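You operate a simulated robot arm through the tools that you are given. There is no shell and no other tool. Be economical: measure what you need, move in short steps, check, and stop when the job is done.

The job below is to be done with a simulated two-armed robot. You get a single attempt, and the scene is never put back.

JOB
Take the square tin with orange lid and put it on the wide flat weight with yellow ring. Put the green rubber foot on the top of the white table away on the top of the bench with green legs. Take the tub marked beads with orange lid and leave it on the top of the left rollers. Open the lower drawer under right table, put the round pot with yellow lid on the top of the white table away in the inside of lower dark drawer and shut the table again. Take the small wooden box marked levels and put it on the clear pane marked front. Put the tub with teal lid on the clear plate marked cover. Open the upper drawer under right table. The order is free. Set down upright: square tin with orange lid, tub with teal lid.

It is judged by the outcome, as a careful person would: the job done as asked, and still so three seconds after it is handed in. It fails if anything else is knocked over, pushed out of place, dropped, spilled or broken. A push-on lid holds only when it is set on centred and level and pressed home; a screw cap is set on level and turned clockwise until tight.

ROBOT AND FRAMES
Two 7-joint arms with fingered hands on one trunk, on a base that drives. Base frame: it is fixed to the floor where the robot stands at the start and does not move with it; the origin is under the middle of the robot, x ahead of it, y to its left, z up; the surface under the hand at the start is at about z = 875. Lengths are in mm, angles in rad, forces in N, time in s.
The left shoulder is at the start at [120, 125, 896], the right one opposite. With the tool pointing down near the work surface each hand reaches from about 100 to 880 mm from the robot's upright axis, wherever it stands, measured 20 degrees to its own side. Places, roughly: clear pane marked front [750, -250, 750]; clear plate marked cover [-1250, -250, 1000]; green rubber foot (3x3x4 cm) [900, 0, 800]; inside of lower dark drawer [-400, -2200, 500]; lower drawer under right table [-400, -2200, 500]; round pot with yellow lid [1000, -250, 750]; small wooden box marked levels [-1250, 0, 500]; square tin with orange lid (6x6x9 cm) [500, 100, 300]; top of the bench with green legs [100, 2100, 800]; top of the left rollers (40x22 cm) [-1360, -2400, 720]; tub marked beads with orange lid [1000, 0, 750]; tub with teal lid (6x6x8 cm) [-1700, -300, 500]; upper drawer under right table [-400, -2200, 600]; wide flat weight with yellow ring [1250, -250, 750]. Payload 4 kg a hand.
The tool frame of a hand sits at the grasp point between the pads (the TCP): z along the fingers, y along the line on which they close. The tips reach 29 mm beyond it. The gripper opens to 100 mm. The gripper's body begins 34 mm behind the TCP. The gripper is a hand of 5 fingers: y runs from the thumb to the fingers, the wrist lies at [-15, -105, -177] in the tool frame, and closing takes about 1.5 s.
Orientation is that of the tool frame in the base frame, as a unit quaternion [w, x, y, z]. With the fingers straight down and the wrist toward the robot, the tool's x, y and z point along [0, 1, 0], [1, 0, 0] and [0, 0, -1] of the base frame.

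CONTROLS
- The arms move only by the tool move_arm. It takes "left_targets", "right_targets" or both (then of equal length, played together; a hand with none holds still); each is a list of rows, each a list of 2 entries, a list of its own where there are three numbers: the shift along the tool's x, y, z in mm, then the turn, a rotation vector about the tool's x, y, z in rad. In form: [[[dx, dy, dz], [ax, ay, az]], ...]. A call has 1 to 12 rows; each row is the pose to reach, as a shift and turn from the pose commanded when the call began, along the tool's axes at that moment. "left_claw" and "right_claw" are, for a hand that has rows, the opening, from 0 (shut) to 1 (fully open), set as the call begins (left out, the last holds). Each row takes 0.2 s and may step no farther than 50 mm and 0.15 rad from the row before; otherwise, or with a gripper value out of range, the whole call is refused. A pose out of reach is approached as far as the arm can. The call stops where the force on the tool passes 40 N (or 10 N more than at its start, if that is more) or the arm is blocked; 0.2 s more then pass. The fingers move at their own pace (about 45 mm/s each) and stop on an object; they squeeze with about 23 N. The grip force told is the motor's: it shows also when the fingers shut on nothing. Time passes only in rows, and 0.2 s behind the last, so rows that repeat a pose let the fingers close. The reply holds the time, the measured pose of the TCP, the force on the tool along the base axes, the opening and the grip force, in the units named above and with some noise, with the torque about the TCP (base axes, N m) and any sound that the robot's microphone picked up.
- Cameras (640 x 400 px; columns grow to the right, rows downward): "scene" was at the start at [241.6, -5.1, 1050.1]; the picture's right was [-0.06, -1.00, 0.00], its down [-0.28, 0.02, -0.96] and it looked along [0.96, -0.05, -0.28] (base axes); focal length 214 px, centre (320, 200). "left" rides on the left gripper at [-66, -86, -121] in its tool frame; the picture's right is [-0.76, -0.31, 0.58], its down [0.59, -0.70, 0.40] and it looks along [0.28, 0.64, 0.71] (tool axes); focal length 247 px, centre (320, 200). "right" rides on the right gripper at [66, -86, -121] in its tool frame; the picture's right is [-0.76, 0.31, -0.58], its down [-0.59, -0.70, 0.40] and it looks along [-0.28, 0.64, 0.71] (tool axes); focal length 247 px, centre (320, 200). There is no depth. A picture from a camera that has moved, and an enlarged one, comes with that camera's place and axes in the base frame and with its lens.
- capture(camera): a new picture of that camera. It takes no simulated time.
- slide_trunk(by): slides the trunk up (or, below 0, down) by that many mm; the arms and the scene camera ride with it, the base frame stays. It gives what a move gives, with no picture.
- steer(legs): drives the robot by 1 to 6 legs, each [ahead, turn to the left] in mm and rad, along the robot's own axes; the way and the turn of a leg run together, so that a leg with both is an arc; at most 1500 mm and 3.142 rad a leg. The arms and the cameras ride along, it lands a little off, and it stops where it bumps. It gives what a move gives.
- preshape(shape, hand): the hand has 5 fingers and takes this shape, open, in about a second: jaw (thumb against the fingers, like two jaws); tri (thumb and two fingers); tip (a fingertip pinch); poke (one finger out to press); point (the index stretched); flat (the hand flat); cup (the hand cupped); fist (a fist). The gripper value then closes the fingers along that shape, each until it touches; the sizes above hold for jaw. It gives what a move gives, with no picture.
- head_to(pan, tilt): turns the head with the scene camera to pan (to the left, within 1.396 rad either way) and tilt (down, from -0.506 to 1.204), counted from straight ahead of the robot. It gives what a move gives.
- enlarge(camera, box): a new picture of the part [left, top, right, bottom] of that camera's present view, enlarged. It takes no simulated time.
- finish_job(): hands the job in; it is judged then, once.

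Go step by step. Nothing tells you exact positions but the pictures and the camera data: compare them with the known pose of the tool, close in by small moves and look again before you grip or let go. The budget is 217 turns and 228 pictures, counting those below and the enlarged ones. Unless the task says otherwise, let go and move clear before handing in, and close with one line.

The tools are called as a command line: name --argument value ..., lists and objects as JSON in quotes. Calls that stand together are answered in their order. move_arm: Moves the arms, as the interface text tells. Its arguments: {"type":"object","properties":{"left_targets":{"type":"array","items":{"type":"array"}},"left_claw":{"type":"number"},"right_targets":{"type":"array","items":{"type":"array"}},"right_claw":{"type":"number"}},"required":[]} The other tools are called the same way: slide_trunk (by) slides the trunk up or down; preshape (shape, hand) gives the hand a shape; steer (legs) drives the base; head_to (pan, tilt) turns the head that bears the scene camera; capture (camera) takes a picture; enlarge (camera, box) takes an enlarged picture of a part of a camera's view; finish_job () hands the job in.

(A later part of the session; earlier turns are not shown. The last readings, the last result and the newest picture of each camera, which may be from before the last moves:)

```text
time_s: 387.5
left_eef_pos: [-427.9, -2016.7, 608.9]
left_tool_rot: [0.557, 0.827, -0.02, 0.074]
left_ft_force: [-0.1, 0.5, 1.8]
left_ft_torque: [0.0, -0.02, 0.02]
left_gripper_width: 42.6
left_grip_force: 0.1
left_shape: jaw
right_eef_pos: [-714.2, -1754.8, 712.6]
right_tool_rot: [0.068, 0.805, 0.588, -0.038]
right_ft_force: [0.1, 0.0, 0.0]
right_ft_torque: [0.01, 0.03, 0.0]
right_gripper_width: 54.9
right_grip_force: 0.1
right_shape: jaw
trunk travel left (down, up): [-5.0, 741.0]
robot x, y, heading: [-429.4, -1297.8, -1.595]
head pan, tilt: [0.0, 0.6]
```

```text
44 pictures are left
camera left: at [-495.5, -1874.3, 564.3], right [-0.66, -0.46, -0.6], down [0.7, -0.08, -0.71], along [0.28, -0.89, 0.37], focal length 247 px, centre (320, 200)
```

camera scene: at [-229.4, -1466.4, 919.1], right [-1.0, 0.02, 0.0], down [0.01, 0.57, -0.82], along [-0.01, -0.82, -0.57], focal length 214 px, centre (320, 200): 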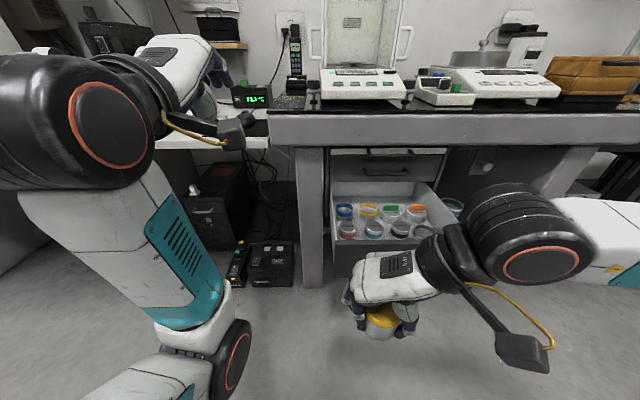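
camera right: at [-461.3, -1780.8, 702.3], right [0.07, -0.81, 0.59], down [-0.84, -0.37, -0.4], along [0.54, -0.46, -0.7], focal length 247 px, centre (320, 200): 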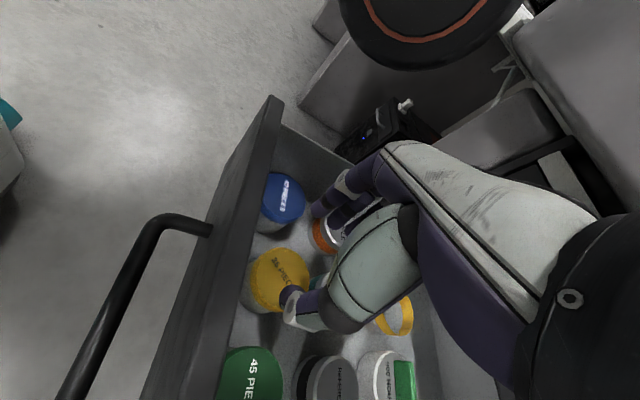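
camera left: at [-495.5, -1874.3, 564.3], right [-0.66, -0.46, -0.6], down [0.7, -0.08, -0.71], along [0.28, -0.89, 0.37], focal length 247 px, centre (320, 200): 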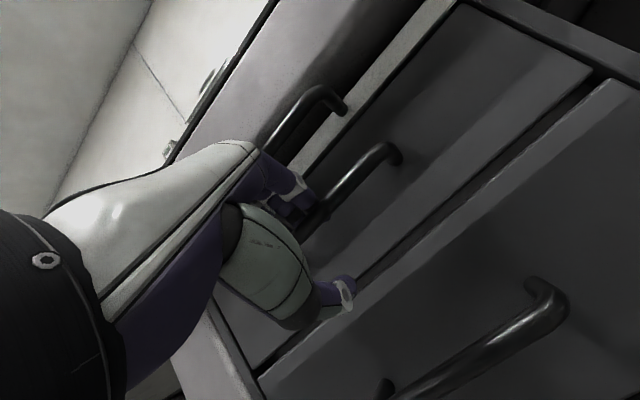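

The hand is a bit low for this bar (z 609 vs. 621). Retract slightly, rise 15 mm, and re-advance.

move_arm --left_targets '[[[0, 0, -28], [0, 0, 0]], [[-4, 12, -28], [0, 0, 0]], [[-8, 19, -24], [0, 0, 0]], [[-8, 19, -4], [0, 0, 0]], [[-8, 19, 10], [0, 0, 0]], [[-8, 19, 10], [0, 0, 0]]]'

capture --camera "left"

```text
time_s: 388.8
left_eef_pos: [-442.0, -2029.2, 620.2]
left_tool_rot: [0.554, 0.83, -0.015, 0.065]
left_ft_force: [1.9, 19.6, -7.8]
left_ft_torque: [-0.58, 0.29, -0.22]
left_gripper_width: 38.9
left_grip_force: 0.1
left_shape: jaw
right_eef_pos: [-713.6, -1753.2, 712.8]
right_tool_rot: [0.067, 0.805, 0.588, -0.038]
right_ft_force: [-0.6, -0.5, -0.1]
right_ft_torque: [-0.01, -0.02, -0.03]
right_gripper_width: 54.9
right_grip_force: 0.0
right_shape: jaw
trunk travel left (down, up): [-5.0, 741.0]
robot x, y, heading: [-429.9, -1295.1, -1.593]
head pan, tilt: [0.0, 0.6]
stopped in row 6 (left hand): the force on the tool passed its limit at 47 N (the readings are from after the stop); the commanded pose is now the measured one
```

```text
43 pictures are left
camera left: at [-509.1, -1886.5, 578.1], right [-0.67, -0.45, -0.59], down [0.69, -0.07, -0.72], along [0.28, -0.89, 0.36], focal length 247 px, centre (320, 200)
```

left: 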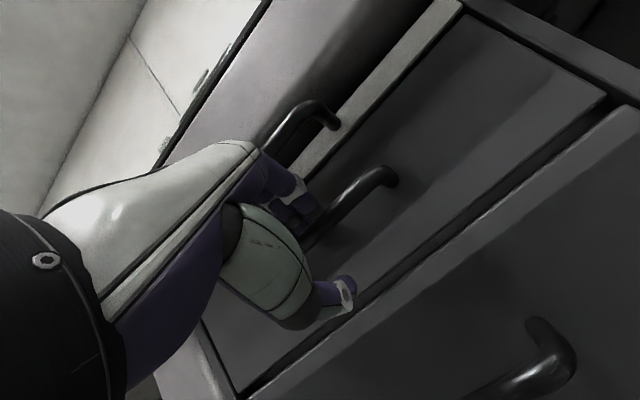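

Fingertips touched the drawer face with the bar between. Ease back 6 mm, close, and pull.

move_arm --left_targets '[[[0, 0, -6], [0, 0, 0]], [[0, 0, -6], [0, 0, 0]], [[0, 0, -6], [0, 0, 0]], [[0, 0, -6], [0, 0, 0]], [[0, 0, -6], [0, 0, 0]], [[0, 0, -6], [0, 0, 0]]]' --left_claw 0

steer --legs '[[-260, 0]]'

enlarge --camera "scene" --box '[200, 120, 440, 270]'

```text
time_s: 390.2
left_eef_pos: [-438.7, -2026.7, 620.4]
left_tool_rot: [0.554, 0.83, -0.016, 0.068]
left_ft_force: [3.0, -1.6, -18.0]
left_ft_torque: [0.12, 0.0, 0.02]
left_gripper_width: 5.5
left_grip_force: 23.1
left_shape: jaw
right_eef_pos: [-714.7, -1756.8, 711.4]
right_tool_rot: [0.066, 0.805, 0.589, -0.038]
right_ft_force: [0.0, -0.6, 0.2]
right_ft_torque: [0.0, -0.03, 0.02]
right_gripper_width: 55.0
right_grip_force: 0.1
right_shape: jaw
trunk travel left (down, up): [-5.0, 741.0]
robot x, y, heading: [-431.0, -1294.3, -1.598]
head pan, tilt: [0.0, 0.6]
```

```text
time_s: 392.0
left_eef_pos: [-432.3, -1767.8, 620.0]
left_tool_rot: [0.553, 0.83, -0.017, 0.069]
left_ft_force: [-9.0, 0.1, -18.1]
left_ft_torque: [0.11, -0.03, -0.04]
left_gripper_width: 4.9
left_grip_force: 22.7
left_shape: jaw
right_eef_pos: [-708.4, -1498.3, 711.9]
right_tool_rot: [0.067, 0.804, 0.59, -0.038]
right_ft_force: [0.2, -0.6, 0.1]
right_ft_torque: [-0.02, 0.0, 0.01]
right_gripper_width: 54.9
right_grip_force: 0.0
right_shape: jaw
trunk travel left (down, up): [-5.0, 741.0]
robot x, y, heading: [-425.0, -1031.8, -1.593]
head pan, tilt: [0.0, 0.6]
```

```text
2.67 times, centred on (320, 195) of scene
camera zoom: at [-427.8, -1317.6, 918.6], right [-1.0, 0.02, 0.0], down [0.01, 0.57, -0.82], along [-0.02, -0.82, -0.57], focal length 572 px, centre (320, 213)
```

zoom: 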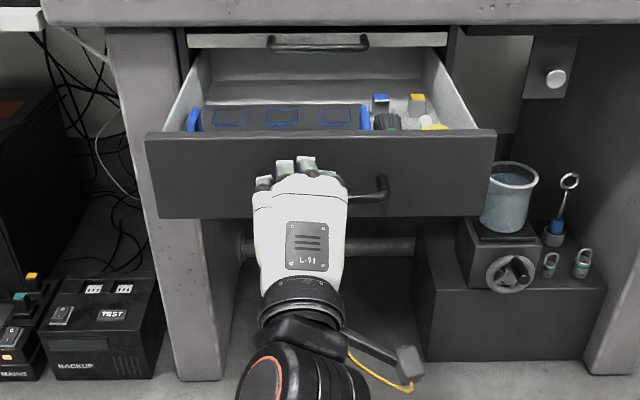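

The upper drawer is open. Pull a little further to be safe, then release and move clear.

steer --legs '[[-60, 0]]'

move_arm --left_targets '[[[0, 0, 0], [0, 0, 0]], [[0, 0, 0], [0, 0, 0]], [[0, 0, 0], [0, 0, 0]], [[0, 0, 0], [0, 0, 0]], [[0, -3, -40], [0, 0, 0]], [[0, -6, -85], [0, 0, 0]], [[0, -6, -130], [0, 0, 0]]]' --left_claw 0.6

steer --legs '[[-120, 0]]'

capture --camera "scene"

```text
time_s: 393.1
left_eef_pos: [-429.8, -1708.1, 616.0]
left_tool_rot: [0.549, 0.833, -0.017, 0.072]
left_ft_force: [-2.7, -12.8, -2.1]
left_ft_torque: [0.08, -0.15, -0.01]
left_gripper_width: 5.4
left_grip_force: 23.1
left_shape: jaw
right_eef_pos: [-706.0, -1436.6, 712.7]
right_tool_rot: [0.067, 0.803, 0.59, -0.037]
right_ft_force: [-0.3, -0.3, 0.7]
right_ft_torque: [0.02, 0.0, 0.0]
right_gripper_width: 54.9
right_grip_force: 0.1
right_shape: jaw
trunk travel left (down, up): [-5.0, 741.0]
robot x, y, heading: [-423.6, -972.5, -1.587]
head pan, tilt: [0.0, 0.6]
stopped in leg 1: the force on the tool passed its limit at 48 N (the readings are from after the stop); the commanded pose is now the measured one
```

```text
time_s: 394.7
left_eef_pos: [-426.5, -1635.1, 742.6]
left_tool_rot: [0.633, 0.769, -0.012, 0.09]
left_ft_force: [-0.2, 0.3, -0.6]
left_ft_torque: [-0.01, 0.02, -0.01]
left_gripper_width: 60.4
left_grip_force: 0.1
left_shape: jaw
right_eef_pos: [-705.9, -1437.6, 713.0]
right_tool_rot: [0.068, 0.804, 0.59, -0.038]
right_ft_force: [0.0, -0.8, 0.2]
right_ft_torque: [0.0, -0.02, 0.03]
right_gripper_width: 55.1
right_grip_force: 0.0
right_shape: jaw
trunk travel left (down, up): [-5.0, 741.0]
robot x, y, heading: [-420.5, -980.6, -1.591]
head pan, tilt: [0.0, 0.6]
stopped in row 7 (left hand): the arm was blocked; the commanded pose is now the measured one
```

```text
time_s: 395.9
left_eef_pos: [-422.2, -1509.9, 742.8]
left_tool_rot: [0.633, 0.769, -0.009, 0.092]
left_ft_force: [0.6, 0.7, 0.4]
left_ft_torque: [0.0, 0.0, 0.01]
left_gripper_width: 60.1
left_grip_force: 0.1
left_shape: jaw
right_eef_pos: [-701.7, -1315.0, 712.0]
right_tool_rot: [0.068, 0.803, 0.592, -0.037]
right_ft_force: [0.2, -0.3, 0.1]
right_ft_torque: [0.0, -0.01, 0.01]
right_gripper_width: 54.9
right_grip_force: 0.0
right_shape: jaw
trunk travel left (down, up): [-5.0, 741.0]
robot x, y, heading: [-420.1, -849.4, -1.583]
head pan, tilt: [0.0, 0.6]
```

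```text
41 pictures are left
camera scene: at [-422.3, -1131.0, 919.2], right [-1.0, 0.01, 0.0], down [0.01, 0.57, -0.82], along [-0.01, -0.82, -0.57], focal length 214 px, centre (320, 200)
```

scene: 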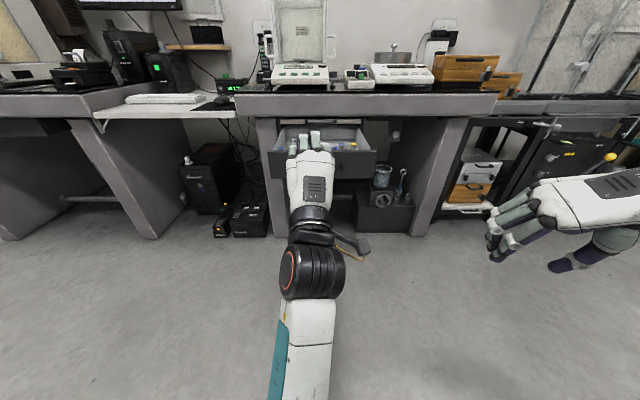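

The upper drawer is fully open and the lower one shut. Next the two remaining items near the dark table: raise the trunk, restore both hands to straight-down, and look that way.

slide_trunk --by 300

move_arm --left_targets '[[[5, 0, 0], [0.137, 0, 0]], [[10, 0, 0], [0.274, 0, 0]], [[15, 0, 0], [0.411, 0, 0]], [[20, 0, 0], [0.548, 0, 0]], [[25, 0, 0], [0.685, 0, 0]], [[30, 0, 0], [0.822, 0, 0]], [[35, 0, 0], [0.959, 0, 0]], [[40, 0, 0], [1.096, 0, 0]], [[45, 0, 0], [1.233, 0, 0]], [[50, 0, 0], [1.37, 0, 0]], [[50, 0, 0], [1.37, 0, 0]]]' --right_targets '[[[0, 0, 0], [0, 0.01, 0.12]], [[0, 0, 0], [0, 0.02, 0.24]], [[0, 0, 0], [0, 0.03, 0.36]], [[0, 0, 0], [0, 0.04, 0.48]], [[0, 0, 0], [0, 0.05, 0.6]], [[0, 0, 0], [0, 0.06, 0.72]], [[0, 0, 0], [0, 0.07, 0.84]], [[0, 0, 0], [0, 0.08, 0.96]], [[0, 0, 0], [0, 0.09, 1.08]], [[0, 0, 0], [0, 0.1, 1.2]], [[0, 0, 0], [0, 0.1, 1.2]]]'

steer --legs '[[0, -2.26]]'

head_to --pan 0.0 --tilt 0.45

capture --camera "scene"

```text
time_s: 398.9
left_eef_pos: [-405.7, -1516.5, 1048.5]
left_tool_rot: [0.641, 0.758, -0.02, 0.12]
left_ft_force: [0.5, 0.3, 0.3]
left_ft_torque: [0.0, -0.01, 0.02]
left_gripper_width: 59.9
left_grip_force: 0.1
left_shape: jaw
right_eef_pos: [-702.3, -1313.6, 1012.0]
right_tool_rot: [0.068, 0.802, 0.592, -0.038]
right_ft_force: [0.0, 0.2, 0.4]
right_ft_torque: [0.04, 0.0, -0.01]
right_gripper_width: 54.9
right_grip_force: 0.1
right_shape: jaw
trunk travel left (down, up): [-305.0, 441.0]
robot x, y, heading: [-420.6, -851.9, -1.583]
head pan, tilt: [0.0, 0.6]
```

```text
time_s: 401.3
left_eef_pos: [-371.9, -1505.5, 1051.0]
left_tool_rot: [0.003, 0.996, 0.05, 0.077]
left_ft_force: [0.6, 0.3, 0.0]
left_ft_torque: [-0.02, 0.02, -0.01]
left_gripper_width: 59.4
left_grip_force: 0.1
left_shape: jaw
right_eef_pos: [-702.9, -1312.8, 1013.5]
right_tool_rot: [0.049, 0.997, 0.038, 0.045]
right_ft_force: [-0.2, 0.4, -0.1]
right_ft_torque: [-0.01, -0.01, -0.05]
right_gripper_width: 54.9
right_grip_force: 0.1
right_shape: jaw
right hand out of reach, approached as far as the arm can: row 9
trunk travel left (down, up): [-305.0, 441.0]
robot x, y, heading: [-419.0, -849.9, -1.589]
head pan, tilt: [0.0, 0.6]
```

```text
time_s: 407.2
left_eef_pos: [-955.2, -473.2, 1050.4]
left_tool_rot: [-0.071, -0.468, 0.88, -0.029]
left_ft_force: [-0.5, -0.7, -0.3]
left_ft_torque: [0.03, 0.03, 0.01]
left_gripper_width: 59.8
left_grip_force: 0.1
left_shape: jaw
right_eef_pos: [-598.5, -340.6, 1014.0]
right_tool_rot: [-0.063, -0.46, 0.886, 0.026]
right_ft_force: [1.0, 0.1, 0.5]
right_ft_torque: [0.0, -0.01, 0.03]
right_gripper_width: 55.1
right_grip_force: 0.0
right_shape: jaw
trunk travel left (down, up): [-305.0, 441.0]
robot x, y, heading: [-421.7, -851.9, 2.438]
head pan, tilt: [0.0, 0.6]
```

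```text
time_s: 407.9
left_eef_pos: [-956.7, -472.7, 1050.7]
left_tool_rot: [-0.072, -0.469, 0.88, -0.029]
left_ft_force: [1.1, -0.3, 0.8]
left_ft_torque: [-0.01, -0.02, 0.0]
left_gripper_width: 59.9
left_grip_force: 0.0
left_shape: jaw
right_eef_pos: [-598.4, -340.4, 1014.0]
right_tool_rot: [-0.062, -0.459, 0.886, 0.025]
right_ft_force: [-0.3, -0.4, 0.4]
right_ft_torque: [0.03, 0.0, -0.01]
right_gripper_width: 55.1
right_grip_force: 0.0
right_shape: jaw
trunk travel left (down, up): [-305.0, 441.0]
robot x, y, heading: [-418.5, -855.5, 2.437]
head pan, tilt: [0.0, 0.45]
```

```text
40 pictures are left
camera scene: at [-540.4, -747.4, 1248.3], right [0.65, 0.76, 0.0], down [0.33, -0.28, -0.9], along [-0.69, 0.58, -0.44], focal length 214 px, centre (320, 200)
```

scene: 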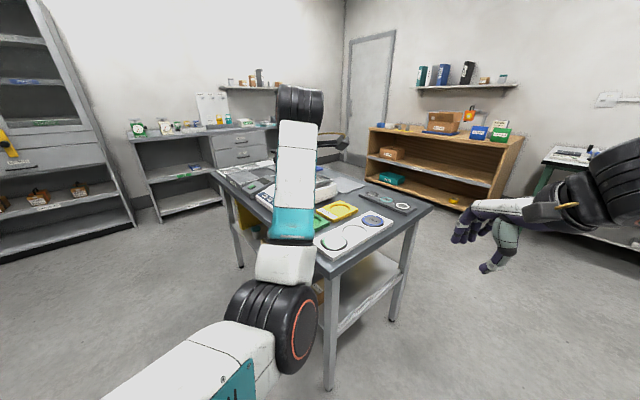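

enlarge --camera "scene" --box '[200, 150, 440, 350]'

```text
2.00 times, centred on (320, 250) of scene
camera zoom: at [-540.4, -747.4, 1248.3], right [0.65, 0.76, 0.0], down [0.33, -0.28, -0.9], along [-0.69, 0.58, -0.44], focal length 429 px, centre (320, 100)
```

zoom: 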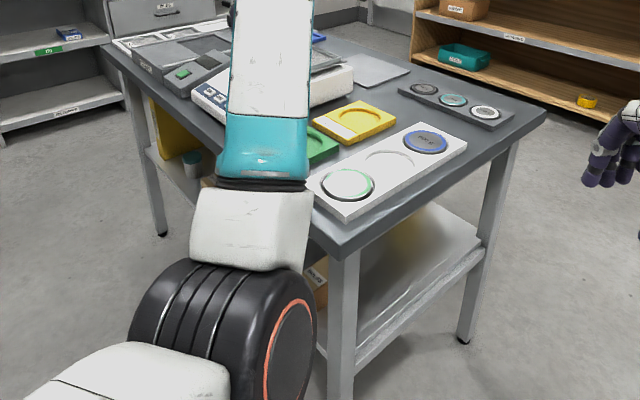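

I see the teal-lidded tub on the shelf under the dark table's far part. Drive around to its -y side.

steer --legs '[[0, 0.88], [1140, 0], [0, -1.75]]'

head_to --pan 0.1 --tilt 0.6

capture --camera "scene"

```text
time_s: 420.5
left_eef_pos: [-1580.5, -385.6, 1052.2]
left_tool_rot: [-0.077, -0.032, 0.997, 0.006]
left_ft_force: [-0.1, 0.0, 0.2]
left_ft_torque: [-0.01, 0.02, -0.01]
left_gripper_width: 60.1
left_grip_force: 0.0
left_shape: jaw
right_eef_pos: [-1257.3, -589.1, 1013.4]
right_tool_rot: [-0.045, -0.019, 0.998, 0.05]
right_ft_force: [-0.1, 0.4, 0.5]
right_ft_torque: [0.0, -0.04, -0.01]
right_gripper_width: 54.8
right_grip_force: 0.1
right_shape: jaw
trunk travel left (down, up): [-305.0, 441.0]
robot x, y, heading: [-1557.4, -1040.9, 1.517]
head pan, tilt: [0.0, 0.45]
```

```text
time_s: 421.2
left_eef_pos: [-1580.3, -384.9, 1051.3]
left_tool_rot: [-0.077, -0.032, 0.996, 0.005]
left_ft_force: [0.7, -0.4, 0.0]
left_ft_torque: [-0.01, 0.0, 0.0]
left_gripper_width: 59.6
left_grip_force: 0.1
left_shape: jaw
right_eef_pos: [-1258.2, -589.9, 1013.7]
right_tool_rot: [-0.044, -0.02, 0.998, 0.049]
right_ft_force: [0.1, -0.3, -0.9]
right_ft_torque: [0.02, 0.0, -0.01]
right_gripper_width: 55.0
right_grip_force: 0.0
right_shape: jaw
trunk travel left (down, up): [-305.0, 441.0]
robot x, y, heading: [-1557.5, -1042.0, 1.518]
head pan, tilt: [0.099, 0.6]
```

```text
38 pictures are left
camera scene: at [-1553.8, -883.9, 1234.8], right [1.0, 0.05, 0.0], down [0.03, -0.56, -0.83], along [-0.04, 0.82, -0.56], focal length 214 px, centre (320, 200)
```

scene: 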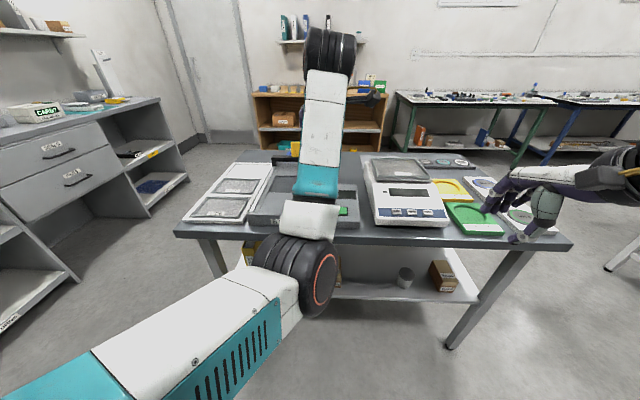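

The left arm hides the view. Move it up and out to its own side, first.

move_arm --left_targets '[[[33, -17, -24], [0, -0.03, 0]], [[66, -35, -47], [0, -0.06, 0]], [[99, -52, -71], [0, -0.1, 0]], [[132, -70, -95], [0, -0.13, 0]], [[165, -87, -118], [0, -0.155, 0]], [[198, -104, -142], [0, -0.155, 0]], [[231, -122, -166], [0, -0.155, 0]], [[264, -139, -189], [0, -0.155, 0]], [[264, -139, -189], [0, -0.155, 0]]]'

capture --camera "scene"

enlarge --camera "scene" --box '[170, 140, 410, 320]'

```text
time_s: 423.2
left_eef_pos: [-1835.3, -520.1, 1288.6]
left_tool_rot: [0.001, -0.031, 0.999, 0.007]
left_ft_force: [-0.4, 0.1, -0.7]
left_ft_torque: [-0.03, 0.01, -0.02]
left_gripper_width: 60.1
left_grip_force: 0.0
left_shape: jaw
left hand out of reach, approached as far as the arm can: row 2, 3, 4, 5, 6, 7, 8, 9
right_eef_pos: [-1257.7, -588.9, 1013.5]
right_tool_rot: [-0.045, -0.02, 0.998, 0.05]
right_ft_force: [-1.1, 0.3, 0.4]
right_ft_torque: [-0.02, 0.0, 0.0]
right_gripper_width: 55.1
right_grip_force: 0.0
right_shape: jaw
trunk travel left (down, up): [-305.0, 441.0]
robot x, y, heading: [-1553.5, -1041.1, 1.515]
head pan, tilt: [0.099, 0.6]
```

```text
37 pictures are left
camera scene: at [-1553.8, -883.4, 1234.6], right [1.0, 0.05, 0.0], down [0.03, -0.57, -0.82], along [-0.04, 0.82, -0.57], focal length 214 px, centre (320, 200)
```

scene: 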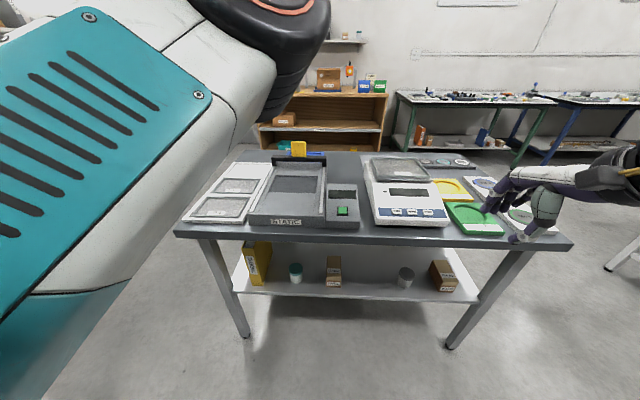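

```text
2.22 times, centred on (290, 230) of scene
camera zoom: at [-1553.8, -883.4, 1234.6], right [1.0, 0.05, 0.0], down [0.03, -0.57, -0.82], along [-0.04, 0.82, -0.57], focal length 477 px, centre (387, 133)
```

zoom: 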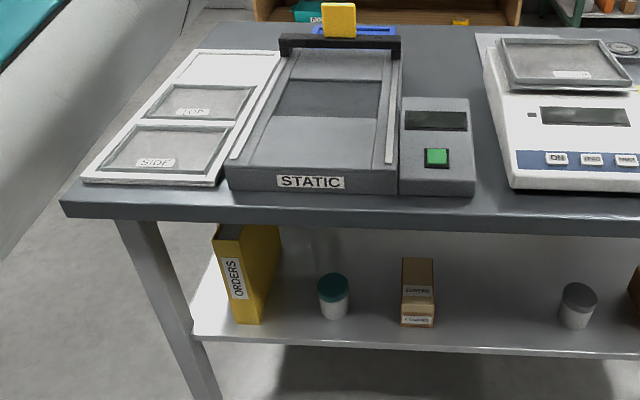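

enlarge --camera "scene" --box '[275, 240, 475, 310]'

enlarge --camera "scene" --box '[350, 145, 460, 230]'

```text
3.20 times, centred on (375, 275) of scene
camera zoom: at [-1553.8, -883.4, 1234.6], right [1.0, 0.05, 0.0], down [0.03, -0.57, -0.82], along [-0.04, 0.82, -0.57], focal length 686 px, centre (144, -40)
```

zoom: 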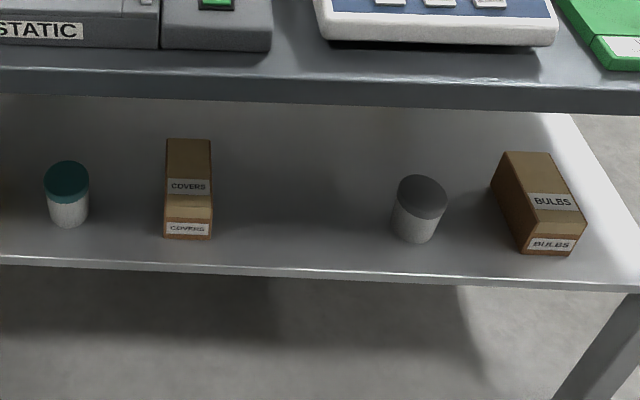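

```text
4.71 times, centred on (405, 188) of scene
camera zoom: at [-1553.8, -883.4, 1234.6], right [1.0, 0.05, 0.0], down [0.03, -0.57, -0.82], along [-0.04, 0.82, -0.57], focal length 1009 px, centre (-80, 259)
```

zoom: 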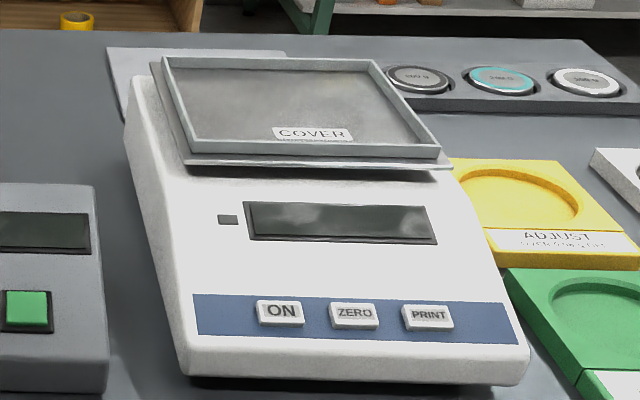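

COVER plate (with a rim) lies on the balance at the right; the teal tub is on the shelf near (-1689, -340). I'll use the right hand with the same side-grasp as for the tin. Reposition slightly left, lower the trunk, and yaw the right hand.

steer --legs '[[0, 0.5], [120, 0], [0, -0.47], [-110, 0]]'

slide_trunk --by -300

move_arm --right_targets '[[[9, -3, 0], [0, 0, -0.143]], [[18, -6, 0], [0, 0, -0.286]], [[27, -9, 0], [0, 0, -0.429]], [[36, -12, 0], [0, 0, -0.571]], [[45, -15, 0], [0, 0, -0.714]], [[54, -18, 0], [0, 0, -0.857]], [[63, -21, 0], [0, 0, -1.0]], [[72, -24, 0], [0, 0, -1.143]], [[81, -27, 0], [0, 0, -1.285]], [[90, -30, 0], [0, 0, -1.428]], [[100, -33, 0], [0, 0, -1.571]]]' --right_claw 0.9

```text
time_s: 428.1
left_eef_pos: [-1903.4, -537.2, 1290.9]
left_tool_rot: [0.0, -0.047, 0.999, 0.01]
left_ft_force: [0.7, 1.2, 0.0]
left_ft_torque: [0.01, 0.0, 0.02]
left_gripper_width: 59.7
left_grip_force: 0.2
left_shape: jaw
right_eef_pos: [-1325.0, -588.2, 1012.9]
right_tool_rot: [-0.044, -0.034, 0.997, 0.05]
right_ft_force: [-0.7, -0.3, -0.4]
right_ft_torque: [-0.01, -0.02, 0.01]
right_gripper_width: 55.2
right_grip_force: 0.1
right_shape: jaw
trunk travel left (down, up): [-305.0, 441.0]
robot x, y, heading: [-1612.6, -1047.6, 1.546]
head pan, tilt: [0.099, 0.6]
```

```text
time_s: 430.7
left_eef_pos: [-1900.1, -404.4, 846.8]
left_tool_rot: [-0.016, -0.045, 0.988, -0.148]
left_ft_force: [0.6, 0.0, 11.2]
left_ft_torque: [0.27, -0.04, -0.03]
left_gripper_width: 57.6
left_grip_force: 0.0
left_shape: jaw
right_eef_pos: [-1324.3, -571.3, 689.1]
right_tool_rot: [-0.049, -0.033, 0.998, -0.001]
right_ft_force: [0.5, 1.2, 0.2]
right_ft_torque: [0.03, -0.03, 0.0]
right_gripper_width: 54.8
right_grip_force: 0.0
right_shape: jaw
trunk travel left (down, up): [-18.0, 729.0]
robot x, y, heading: [-1611.2, -1045.1, 1.546]
head pan, tilt: [0.099, 0.6]
stopped: the force on the tool passed its limit at 52 N (the readings are from after the stop); the commanded pose is now the measured one
```

```text
time_s: 433.1
left_eef_pos: [-1899.9, -405.0, 846.0]
left_tool_rot: [-0.017, -0.046, 0.988, -0.149]
left_ft_force: [0.4, 2.2, 26.2]
left_ft_torque: [0.87, -0.03, 0.02]
left_gripper_width: 58.0
left_grip_force: 0.0
left_shape: jaw
right_eef_pos: [-1485.2, -691.8, 763.8]
right_tool_rot: [0.036, 0.729, -0.682, -0.032]
right_ft_force: [-0.7, 0.2, 0.4]
right_ft_torque: [0.01, 0.01, 0.01]
right_gripper_width: 89.8
right_grip_force: 0.1
right_shape: jaw
right hand out of reach, approached as far as the arm can: row 5, 6, 7, 8, 9, 10, 11
trunk travel left (down, up): [-18.0, 729.0]
robot x, y, heading: [-1607.0, -1046.6, 1.542]
head pan, tilt: [0.099, 0.6]
```

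The left hand sank onto the table front while the trunk lowered. Lift it straight up and back now.

move_arm --left_targets '[[[1, -9, -28], [0, 0, 0]], [[3, -18, -57], [0, 0, 0]], [[6, -50, -75], [0, 0, 0]], [[10, -90, -90], [0, 0, 0]], [[15, -136, -104], [0, 0, 0]], [[15, -136, -104], [0, 0, 0]]]'

capture --camera "scene"

```text
time_s: 434.5
left_eef_pos: [-1930.3, -499.0, 980.2]
left_tool_rot: [-0.01, -0.051, 0.986, -0.159]
left_ft_force: [0.7, 0.5, -0.5]
left_ft_torque: [0.04, -0.01, 0.01]
left_gripper_width: 59.9
left_grip_force: 0.0
left_shape: jaw
left hand out of reach, approached as far as the arm can: row 4, 5, 6
right_eef_pos: [-1485.0, -689.1, 761.5]
right_tool_rot: [0.036, 0.729, -0.683, -0.031]
right_ft_force: [-0.2, 0.3, 0.1]
right_ft_torque: [-0.01, -0.02, -0.02]
right_gripper_width: 89.8
right_grip_force: 0.1
right_shape: jaw
trunk travel left (down, up): [-18.0, 729.0]
robot x, y, heading: [-1610.7, -1045.1, 1.547]
head pan, tilt: [0.099, 0.6]
```

```text
33 pictures are left
camera scene: at [-1615.9, -772.4, 939.8], right [0.99, 0.15, 0.0], down [0.07, -0.49, -0.87], along [-0.13, 0.86, -0.5], focal length 214 px, centre (320, 200)
```

scene: 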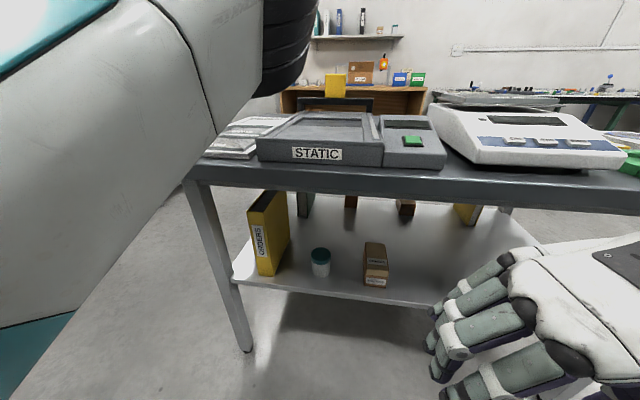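

Trays look in place. Now pitch the right hand forward (~46°) while moving it toward the tub under the table edge.

move_arm --right_targets '[[[-15, 22, 27], [0, -0.133, 0]], [[-35, 45, 54], [0, -0.267, 0]], [[-58, 67, 80], [0, -0.4, 0]], [[-82, 90, 107], [0, -0.533, 0]], [[-105, 112, 133], [0, -0.667, 0]], [[-129, 134, 160], [0, -0.8, 0]], [[-129, 134, 160], [0, -0.8, 0]]]'

capture --camera "right"

```text
time_s: 436.1
left_eef_pos: [-1928.6, -500.7, 985.5]
left_tool_rot: [-0.015, -0.05, 0.987, -0.152]
left_ft_force: [0.3, 0.2, -0.2]
left_ft_torque: [-0.01, -0.01, 0.04]
left_gripper_width: 60.1
left_grip_force: 0.0
left_shape: jaw
right_eef_pos: [-1643.6, -562.0, 617.8]
right_tool_rot: [-0.233, 0.66, -0.641, -0.314]
right_ft_force: [-0.8, -0.4, 1.1]
right_ft_torque: [-0.02, -0.03, -0.04]
right_gripper_width: 89.8
right_grip_force: 0.1
right_shape: jaw
right hand out of reach, approached as far as the arm can: row 1, 2, 3, 4, 5, 6, 7
trunk travel left (down, up): [-18.0, 729.0]
robot x, y, heading: [-1607.7, -1050.3, 1.551]
head pan, tilt: [0.099, 0.6]
```

```text
32 pictures are left
camera right: at [-1547.1, -687.9, 646.5], right [-0.22, 0.1, 0.97], down [0.66, 0.74, 0.07], along [-0.71, 0.66, -0.23], focal length 247 px, centre (320, 200)
```

right: 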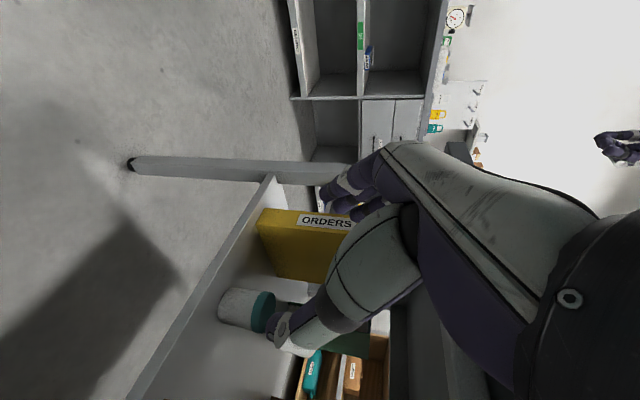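

Tub located at about (-1691, -295), z≈405–486. Advance to a pre-grasp pose 120 mm short along the tool axis.

move_arm --right_targets '[[[-16, 4, 44], [0, 0, 0]], [[-32, 7, 87], [0, 0, 0]], [[-47, 11, 131], [0, 0, 0]], [[-63, 15, 174], [0, 0, 0]], [[-63, 15, 174], [0, 0, 0]]]'

capture --camera "right"

```text
time_s: 437.3
left_eef_pos: [-1926.4, -499.2, 986.4]
left_tool_rot: [-0.016, -0.048, 0.987, -0.153]
left_ft_force: [-1.2, 0.7, -0.3]
left_ft_torque: [-0.02, -0.02, 0.0]
left_gripper_width: 59.7
left_grip_force: 0.0
left_shape: jaw
right_eef_pos: [-1680.6, -393.3, 541.5]
right_tool_rot: [-0.231, 0.661, -0.642, -0.313]
right_ft_force: [0.0, 0.1, -1.0]
right_ft_torque: [0.0, 0.02, 0.03]
right_gripper_width: 90.1
right_grip_force: 0.0
right_shape: jaw
trunk travel left (down, up): [-18.0, 729.0]
robot x, y, heading: [-1611.4, -1046.7, 1.55]
head pan, tilt: [0.099, 0.6]
```

```text
31 pictures are left
camera right: at [-1584.2, -521.0, 571.1], right [-0.22, 0.1, 0.97], down [0.66, 0.74, 0.07], along [-0.71, 0.66, -0.23], focal length 247 px, centre (320, 200)
```

right: 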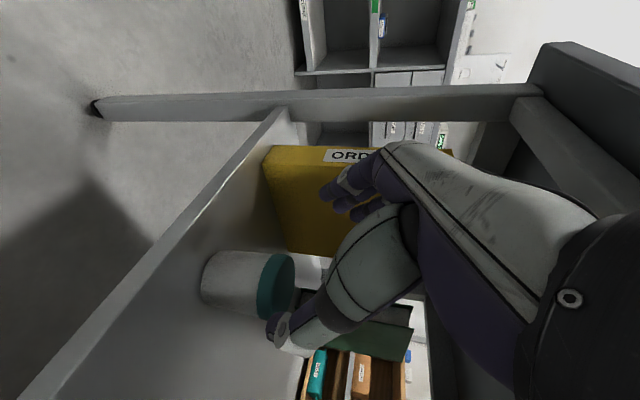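

Refined tub centre (-1691, -304). Advance to grasp.

move_arm --right_targets '[[[2, -1, 38], [0, 0, 0]], [[3, -2, 76], [0, 0, 0]], [[5, -3, 100], [0, 0, 0]], [[5, -3, 112], [0, 0, 0]], [[5, -3, 112], [0, 0, 0]]]'

capture --camera "right"

```text
time_s: 438.5
left_eef_pos: [-1923.3, -498.0, 986.7]
left_tool_rot: [-0.015, -0.047, 0.987, -0.152]
left_ft_force: [-0.1, -1.0, 1.0]
left_ft_torque: [-0.02, 0.01, -0.01]
left_gripper_width: 59.9
left_grip_force: 0.1
left_shape: jaw
right_eef_pos: [-1685.3, -319.9, 459.9]
right_tool_rot: [-0.232, 0.66, -0.642, -0.313]
right_ft_force: [0.2, 0.0, 0.6]
right_ft_torque: [0.0, 0.01, 0.01]
right_gripper_width: 90.0
right_grip_force: 0.0
right_shape: jaw
trunk travel left (down, up): [-18.0, 729.0]
robot x, y, heading: [-1608.1, -1050.8, 1.55]
head pan, tilt: [0.099, 0.6]
```

```text
30 pictures are left
camera right: at [-1590.0, -446.4, 488.5], right [-0.22, 0.1, 0.97], down [0.67, 0.74, 0.07], along [-0.71, 0.66, -0.23], focal length 247 px, centre (320, 200)
```

right: 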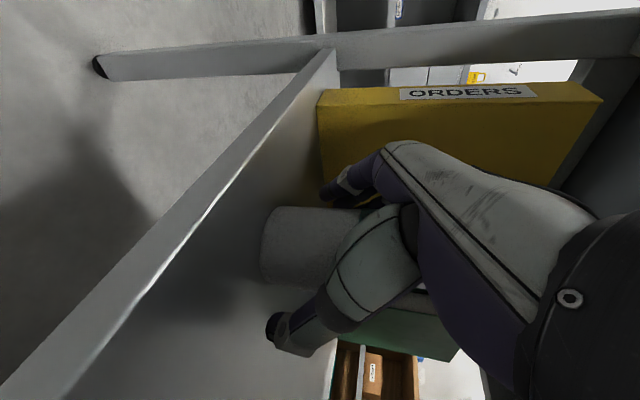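

The tub is straddled. Close and lift.

move_arm --right_targets '[[[0, 0, 0], [0, 0, 0]], [[0, 0, 0], [0, 0, 0]], [[0, 0, 0], [0, 0, 0]], [[0, 0, 0], [0, 0, 0]], [[0, 0, 0], [0, 0, 0]], [[0, 0, 0], [0, 0, 0]], [[0, 0, 0], [0, 0, 0]]]' --right_claw 0

move_arm --right_targets '[[[-18, 0, -17], [0, 0, 0]], [[-36, 0, -35], [0, 0, 0]], [[-18, 0, -70], [0, 0, 0]], [[0, 0, -105], [0, 0, 0]], [[18, 0, -140], [0, 0, 0]], [[34, 0, -175], [0, 0, 0]], [[34, 0, -175], [0, 0, 0]]]'

capture --camera "right"

```text
time_s: 440.1
left_eef_pos: [-1923.0, -499.2, 986.7]
left_tool_rot: [-0.016, -0.046, 0.987, -0.152]
left_ft_force: [-0.9, -0.1, 0.3]
left_ft_torque: [0.02, 0.02, 0.01]
left_gripper_width: 60.0
left_grip_force: 0.1
left_shape: jaw
right_eef_pos: [-1685.3, -319.9, 460.5]
right_tool_rot: [-0.233, 0.659, -0.643, -0.313]
right_ft_force: [1.1, 1.2, 2.1]
right_ft_torque: [0.05, -0.11, 0.04]
right_gripper_width: 47.4
right_grip_force: 23.1
right_shape: jaw
trunk travel left (down, up): [-18.0, 729.0]
robot x, y, heading: [-1609.3, -1050.9, 1.552]
head pan, tilt: [0.099, 0.6]
```

```text
time_s: 441.7
left_eef_pos: [-1924.1, -498.9, 987.7]
left_tool_rot: [-0.015, -0.047, 0.987, -0.151]
left_ft_force: [0.8, 0.2, -0.1]
left_ft_torque: [-0.03, 0.01, 0.02]
left_gripper_width: 59.9
left_grip_force: 0.0
left_shape: jaw
right_eef_pos: [-1662.5, -470.6, 558.5]
right_tool_rot: [-0.233, 0.659, -0.643, -0.313]
right_ft_force: [-0.4, -0.4, -0.8]
right_ft_torque: [0.02, 0.0, 0.04]
right_gripper_width: 47.0
right_grip_force: 23.2
right_shape: jaw
trunk travel left (down, up): [-18.0, 729.0]
robot x, y, heading: [-1607.7, -1047.3, 1.548]
head pan, tilt: [0.099, 0.6]
```

```text
29 pictures are left
camera right: at [-1566.7, -596.9, 587.6], right [-0.22, 0.1, 0.97], down [0.67, 0.74, 0.07], along [-0.71, 0.66, -0.23], focal length 247 px, centre (320, 200)
```

right: 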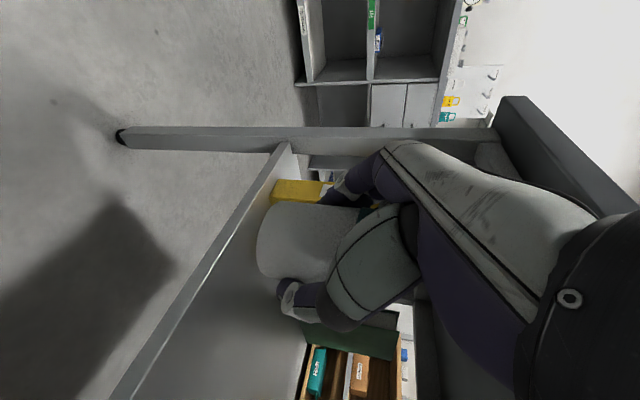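

Tub held. Back off, raise the trunk, and shift over in front of the balance with the COVER plate.

steer --legs '[[-260, 0]]'

slide_trunk --by 330

steer --legs '[[0, -1.55], [345, 0], [0, 1.56], [170, 0]]'

head_to --pan 0.0 --tilt 0.6

capture --camera "scene"

```text
time_s: 443.6
left_eef_pos: [-1925.8, -758.9, 986.7]
left_tool_rot: [-0.016, -0.042, 0.987, -0.151]
left_ft_force: [-0.5, -0.2, -0.7]
left_ft_torque: [0.01, 0.05, 0.04]
left_gripper_width: 59.9
left_grip_force: 0.0
left_shape: jaw
right_eef_pos: [-1665.2, -731.4, 559.2]
right_tool_rot: [-0.234, 0.656, -0.646, -0.312]
right_ft_force: [-0.2, -0.5, -0.3]
right_ft_torque: [-0.01, 0.01, 0.03]
right_gripper_width: 47.2
right_grip_force: 22.3
right_shape: jaw
trunk travel left (down, up): [-18.0, 729.0]
robot x, y, heading: [-1612.1, -1308.3, 1.539]
head pan, tilt: [0.099, 0.6]
```

```text
time_s: 446.9
left_eef_pos: [-1926.2, -757.9, 1316.1]
left_tool_rot: [-0.016, -0.042, 0.987, -0.151]
left_ft_force: [-0.4, 0.3, 0.1]
left_ft_torque: [-0.01, 0.0, 0.0]
left_gripper_width: 59.9
left_grip_force: 0.1
left_shape: jaw
right_eef_pos: [-1664.3, -731.3, 888.1]
right_tool_rot: [-0.234, 0.657, -0.646, -0.311]
right_ft_force: [-0.3, 0.1, -1.5]
right_ft_torque: [-0.01, -0.02, -0.03]
right_gripper_width: 46.9
right_grip_force: 23.2
right_shape: jaw
trunk travel left (down, up): [-348.0, 399.0]
robot x, y, heading: [-1612.7, -1308.3, 1.539]
head pan, tilt: [0.099, 0.6]
```

```text
time_s: 457.9
left_eef_pos: [-1586.8, -599.0, 1316.8]
left_tool_rot: [-0.016, -0.043, 0.987, -0.152]
left_ft_force: [-0.3, 0.0, 0.8]
left_ft_torque: [-0.03, -0.02, 0.02]
left_gripper_width: 60.0
left_grip_force: 0.1
left_shape: jaw
right_eef_pos: [-1325.3, -570.9, 887.5]
right_tool_rot: [-0.232, 0.657, -0.646, -0.313]
right_ft_force: [0.5, -0.1, -0.6]
right_ft_torque: [-0.02, -0.01, 0.05]
right_gripper_width: 47.1
right_grip_force: 23.3
right_shape: jaw
trunk travel left (down, up): [-348.0, 399.0]
robot x, y, heading: [-1276.1, -1146.3, 1.543]
head pan, tilt: [0.099, 0.6]
```

```text
time_s: 458.6
left_eef_pos: [-1586.2, -598.2, 1317.5]
left_tool_rot: [-0.016, -0.043, 0.987, -0.152]
left_ft_force: [-0.4, -0.3, 0.2]
left_ft_torque: [-0.02, 0.03, -0.01]
left_gripper_width: 59.7
left_grip_force: 0.1
left_shape: jaw
right_eef_pos: [-1325.3, -571.1, 888.9]
right_tool_rot: [-0.233, 0.658, -0.645, -0.312]
right_ft_force: [-0.3, 1.1, -1.0]
right_ft_torque: [-0.02, -0.01, 0.02]
right_gripper_width: 47.1
right_grip_force: 23.0
right_shape: jaw
trunk travel left (down, up): [-348.0, 399.0]
robot x, y, heading: [-1273.4, -1150.8, 1.542]
head pan, tilt: [0.0, 0.6]
```

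```text
28 pictures are left
camera scene: at [-1267.9, -1002.3, 1278.3], right [1.0, -0.03, 0.0], down [-0.02, -0.57, -0.82], along [0.02, 0.82, -0.57], focal length 214 px, centre (320, 200)
```

scene: 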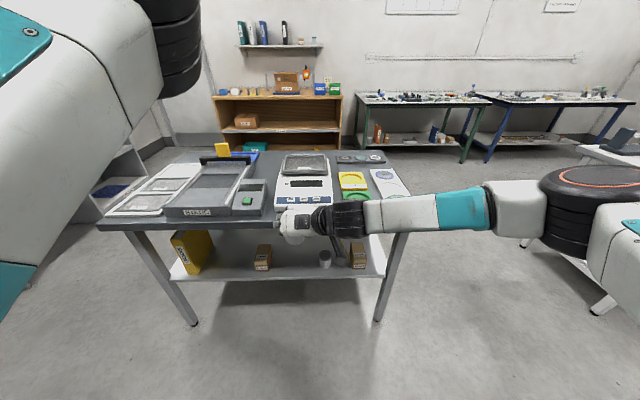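

Cover plate triangulated at (-1306, -195, z≈910). Raise 120 mm and drive 205 mm forward, holding the tub upright above it.

slide_trunk --by 125

steer --legs '[[205, 0]]'

```text
time_s: 460.1
left_eef_pos: [-1586.1, -599.3, 1441.0]
left_tool_rot: [-0.016, -0.043, 0.987, -0.153]
left_ft_force: [0.0, 0.5, 0.1]
left_ft_torque: [-0.02, 0.01, 0.0]
left_gripper_width: 59.8
left_grip_force: 0.1
left_shape: jaw
right_eef_pos: [-1325.0, -571.4, 1011.9]
right_tool_rot: [-0.232, 0.657, -0.646, -0.313]
right_ft_force: [-0.7, -0.1, -0.6]
right_ft_torque: [-0.01, 0.04, 0.01]
right_gripper_width: 47.0
right_grip_force: 22.9
right_shape: jaw
trunk travel left (down, up): [-473.0, 274.0]
robot x, y, heading: [-1273.5, -1150.5, 1.538]
head pan, tilt: [0.0, 0.6]
```

```text
time_s: 461.7
left_eef_pos: [-1581.0, -391.2, 1441.2]
left_tool_rot: [-0.016, -0.044, 0.987, -0.152]
left_ft_force: [-0.5, -0.4, 0.1]
left_ft_torque: [-0.03, 0.04, -0.01]
left_gripper_width: 59.7
left_grip_force: 0.0
left_shape: jaw
right_eef_pos: [-1320.4, -363.3, 1013.0]
right_tool_rot: [-0.233, 0.658, -0.645, -0.312]
right_ft_force: [-0.4, 0.1, -1.4]
right_ft_torque: [-0.03, 0.01, 0.02]
right_gripper_width: 46.6
right_grip_force: 23.3
right_shape: jaw
trunk travel left (down, up): [-473.0, 274.0]
robot x, y, heading: [-1273.7, -942.8, 1.546]
head pan, tilt: [0.0, 0.6]
```

move_arm --right_targets '[[[-27, -8, 26], [0, 0, 0]], [[-54, -15, 53], [0, 0, 0]], [[-80, -23, 79], [0, 0, 0]], [[-107, -30, 106], [0, 0, 0]], [[-107, -30, 106], [0, 0, 0]]]'

capture --camera "right"

enlarge --camera "scene" --box '[220, 120, 380, 220]'

```text
time_s: 462.9
left_eef_pos: [-1581.6, -393.6, 1442.2]
left_tool_rot: [-0.016, -0.044, 0.987, -0.151]
left_ft_force: [-0.4, -0.2, 0.6]
left_ft_torque: [0.01, 0.0, 0.0]
left_gripper_width: 60.0
left_grip_force: 0.0
left_shape: jaw
right_eef_pos: [-1300.7, -208.9, 1010.6]
right_tool_rot: [-0.232, 0.658, -0.645, -0.313]
right_ft_force: [-0.1, -0.9, -1.0]
right_ft_torque: [-0.02, 0.01, 0.03]
right_gripper_width: 47.1
right_grip_force: 23.4
right_shape: jaw
trunk travel left (down, up): [-473.0, 274.0]
robot x, y, heading: [-1268.3, -939.9, 1.548]
head pan, tilt: [0.0, 0.6]
```

```text
27 pictures are left
camera right: at [-1205.0, -335.0, 1039.6], right [-0.22, 0.1, 0.97], down [0.67, 0.74, 0.07], along [-0.71, 0.67, -0.23], focal length 247 px, centre (320, 200)
```

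right: 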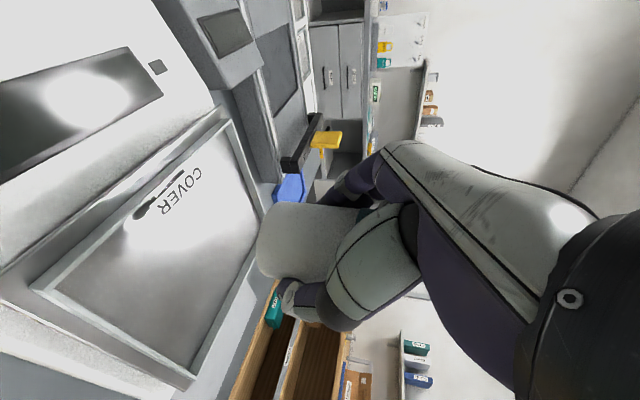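

```text
4.00 times, centred on (300, 170) of scene
camera zoom: at [-1262.2, -816.8, 1405.1], right [1.0, -0.03, 0.0], down [-0.02, -0.56, -0.83], along [0.02, 0.82, -0.56], focal length 858 px, centre (400, 320)
```

zoom: 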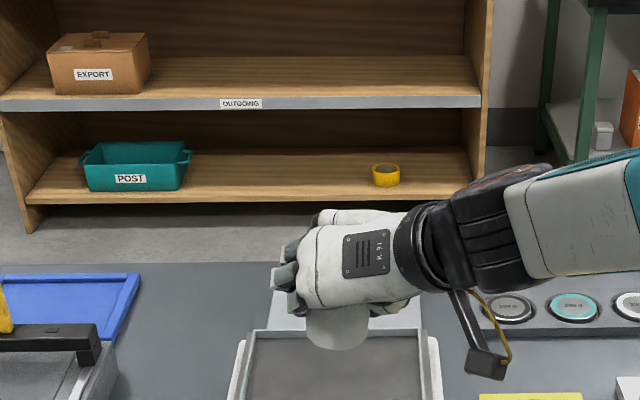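

The tub is above the plate's centre. Lower 42 mm, then feel for contact.

move_arm --right_targets '[[[15, -2, 12], [0, 0, 0]], [[32, -4, 26], [0, 0, 0]], [[36, -4, 30], [0, 0, 0]], [[39, -5, 33], [0, 0, 0]]]'

capture --camera "right"

```text
time_s: 463.9
left_eef_pos: [-1581.0, -391.6, 1442.4]
left_tool_rot: [-0.017, -0.044, 0.987, -0.151]
left_ft_force: [-0.3, 0.6, -0.2]
left_ft_torque: [0.01, 0.01, -0.02]
left_gripper_width: 60.1
left_grip_force: 0.1
left_shape: jaw
right_eef_pos: [-1300.7, -214.8, 960.0]
right_tool_rot: [-0.231, 0.658, -0.645, -0.313]
right_ft_force: [-0.1, 0.5, -1.5]
right_ft_torque: [-0.02, -0.01, -0.02]
right_gripper_width: 47.2
right_grip_force: 22.7
right_shape: jaw
trunk travel left (down, up): [-473.0, 274.0]
robot x, y, heading: [-1269.0, -941.9, 1.549]
head pan, tilt: [0.0, 0.6]
```

```text
25 pictures are left
camera right: at [-1205.0, -341.8, 989.1], right [-0.22, 0.1, 0.97], down [0.67, 0.74, 0.07], along [-0.71, 0.67, -0.23], focal length 247 px, centre (320, 200)
```

right: 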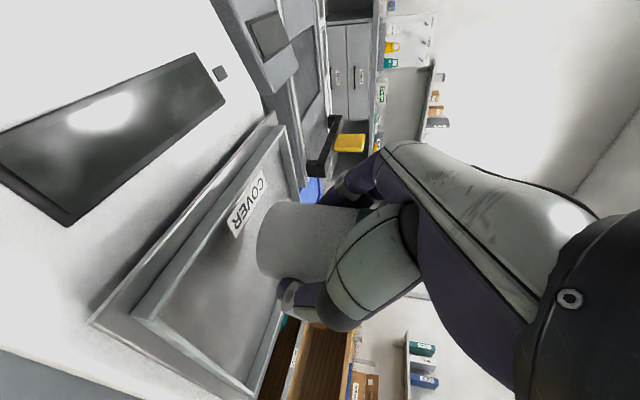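

The plate spans x -1377…-1224, y -262…-131, so the tub is centred. Lower in small steps to contact.

move_arm --right_targets '[[[3, 0, 3], [0, 0, 0]], [[6, 0, 6], [0, 0, 0]], [[9, 0, 8], [0, 0, 0]], [[12, 0, 11], [0, 0, 0]], [[14, 0, 13], [0, 0, 0]]]'

```text
time_s: 465.1
left_eef_pos: [-1582.1, -392.8, 1443.0]
left_tool_rot: [-0.015, -0.044, 0.987, -0.151]
left_ft_force: [0.5, 0.2, 0.2]
left_ft_torque: [0.01, -0.04, -0.01]
left_gripper_width: 60.0
left_grip_force: 0.1
left_shape: jaw
right_eef_pos: [-1304.5, -215.7, 944.4]
right_tool_rot: [-0.233, 0.657, -0.644, -0.315]
right_ft_force: [-1.1, -1.7, 8.7]
right_ft_torque: [0.01, -0.17, -0.07]
right_gripper_width: 47.1
right_grip_force: 22.6
right_shape: jaw
trunk travel left (down, up): [-473.0, 274.0]
robot x, y, heading: [-1266.9, -939.7, 1.541]
head pan, tilt: [0.0, 0.6]
```

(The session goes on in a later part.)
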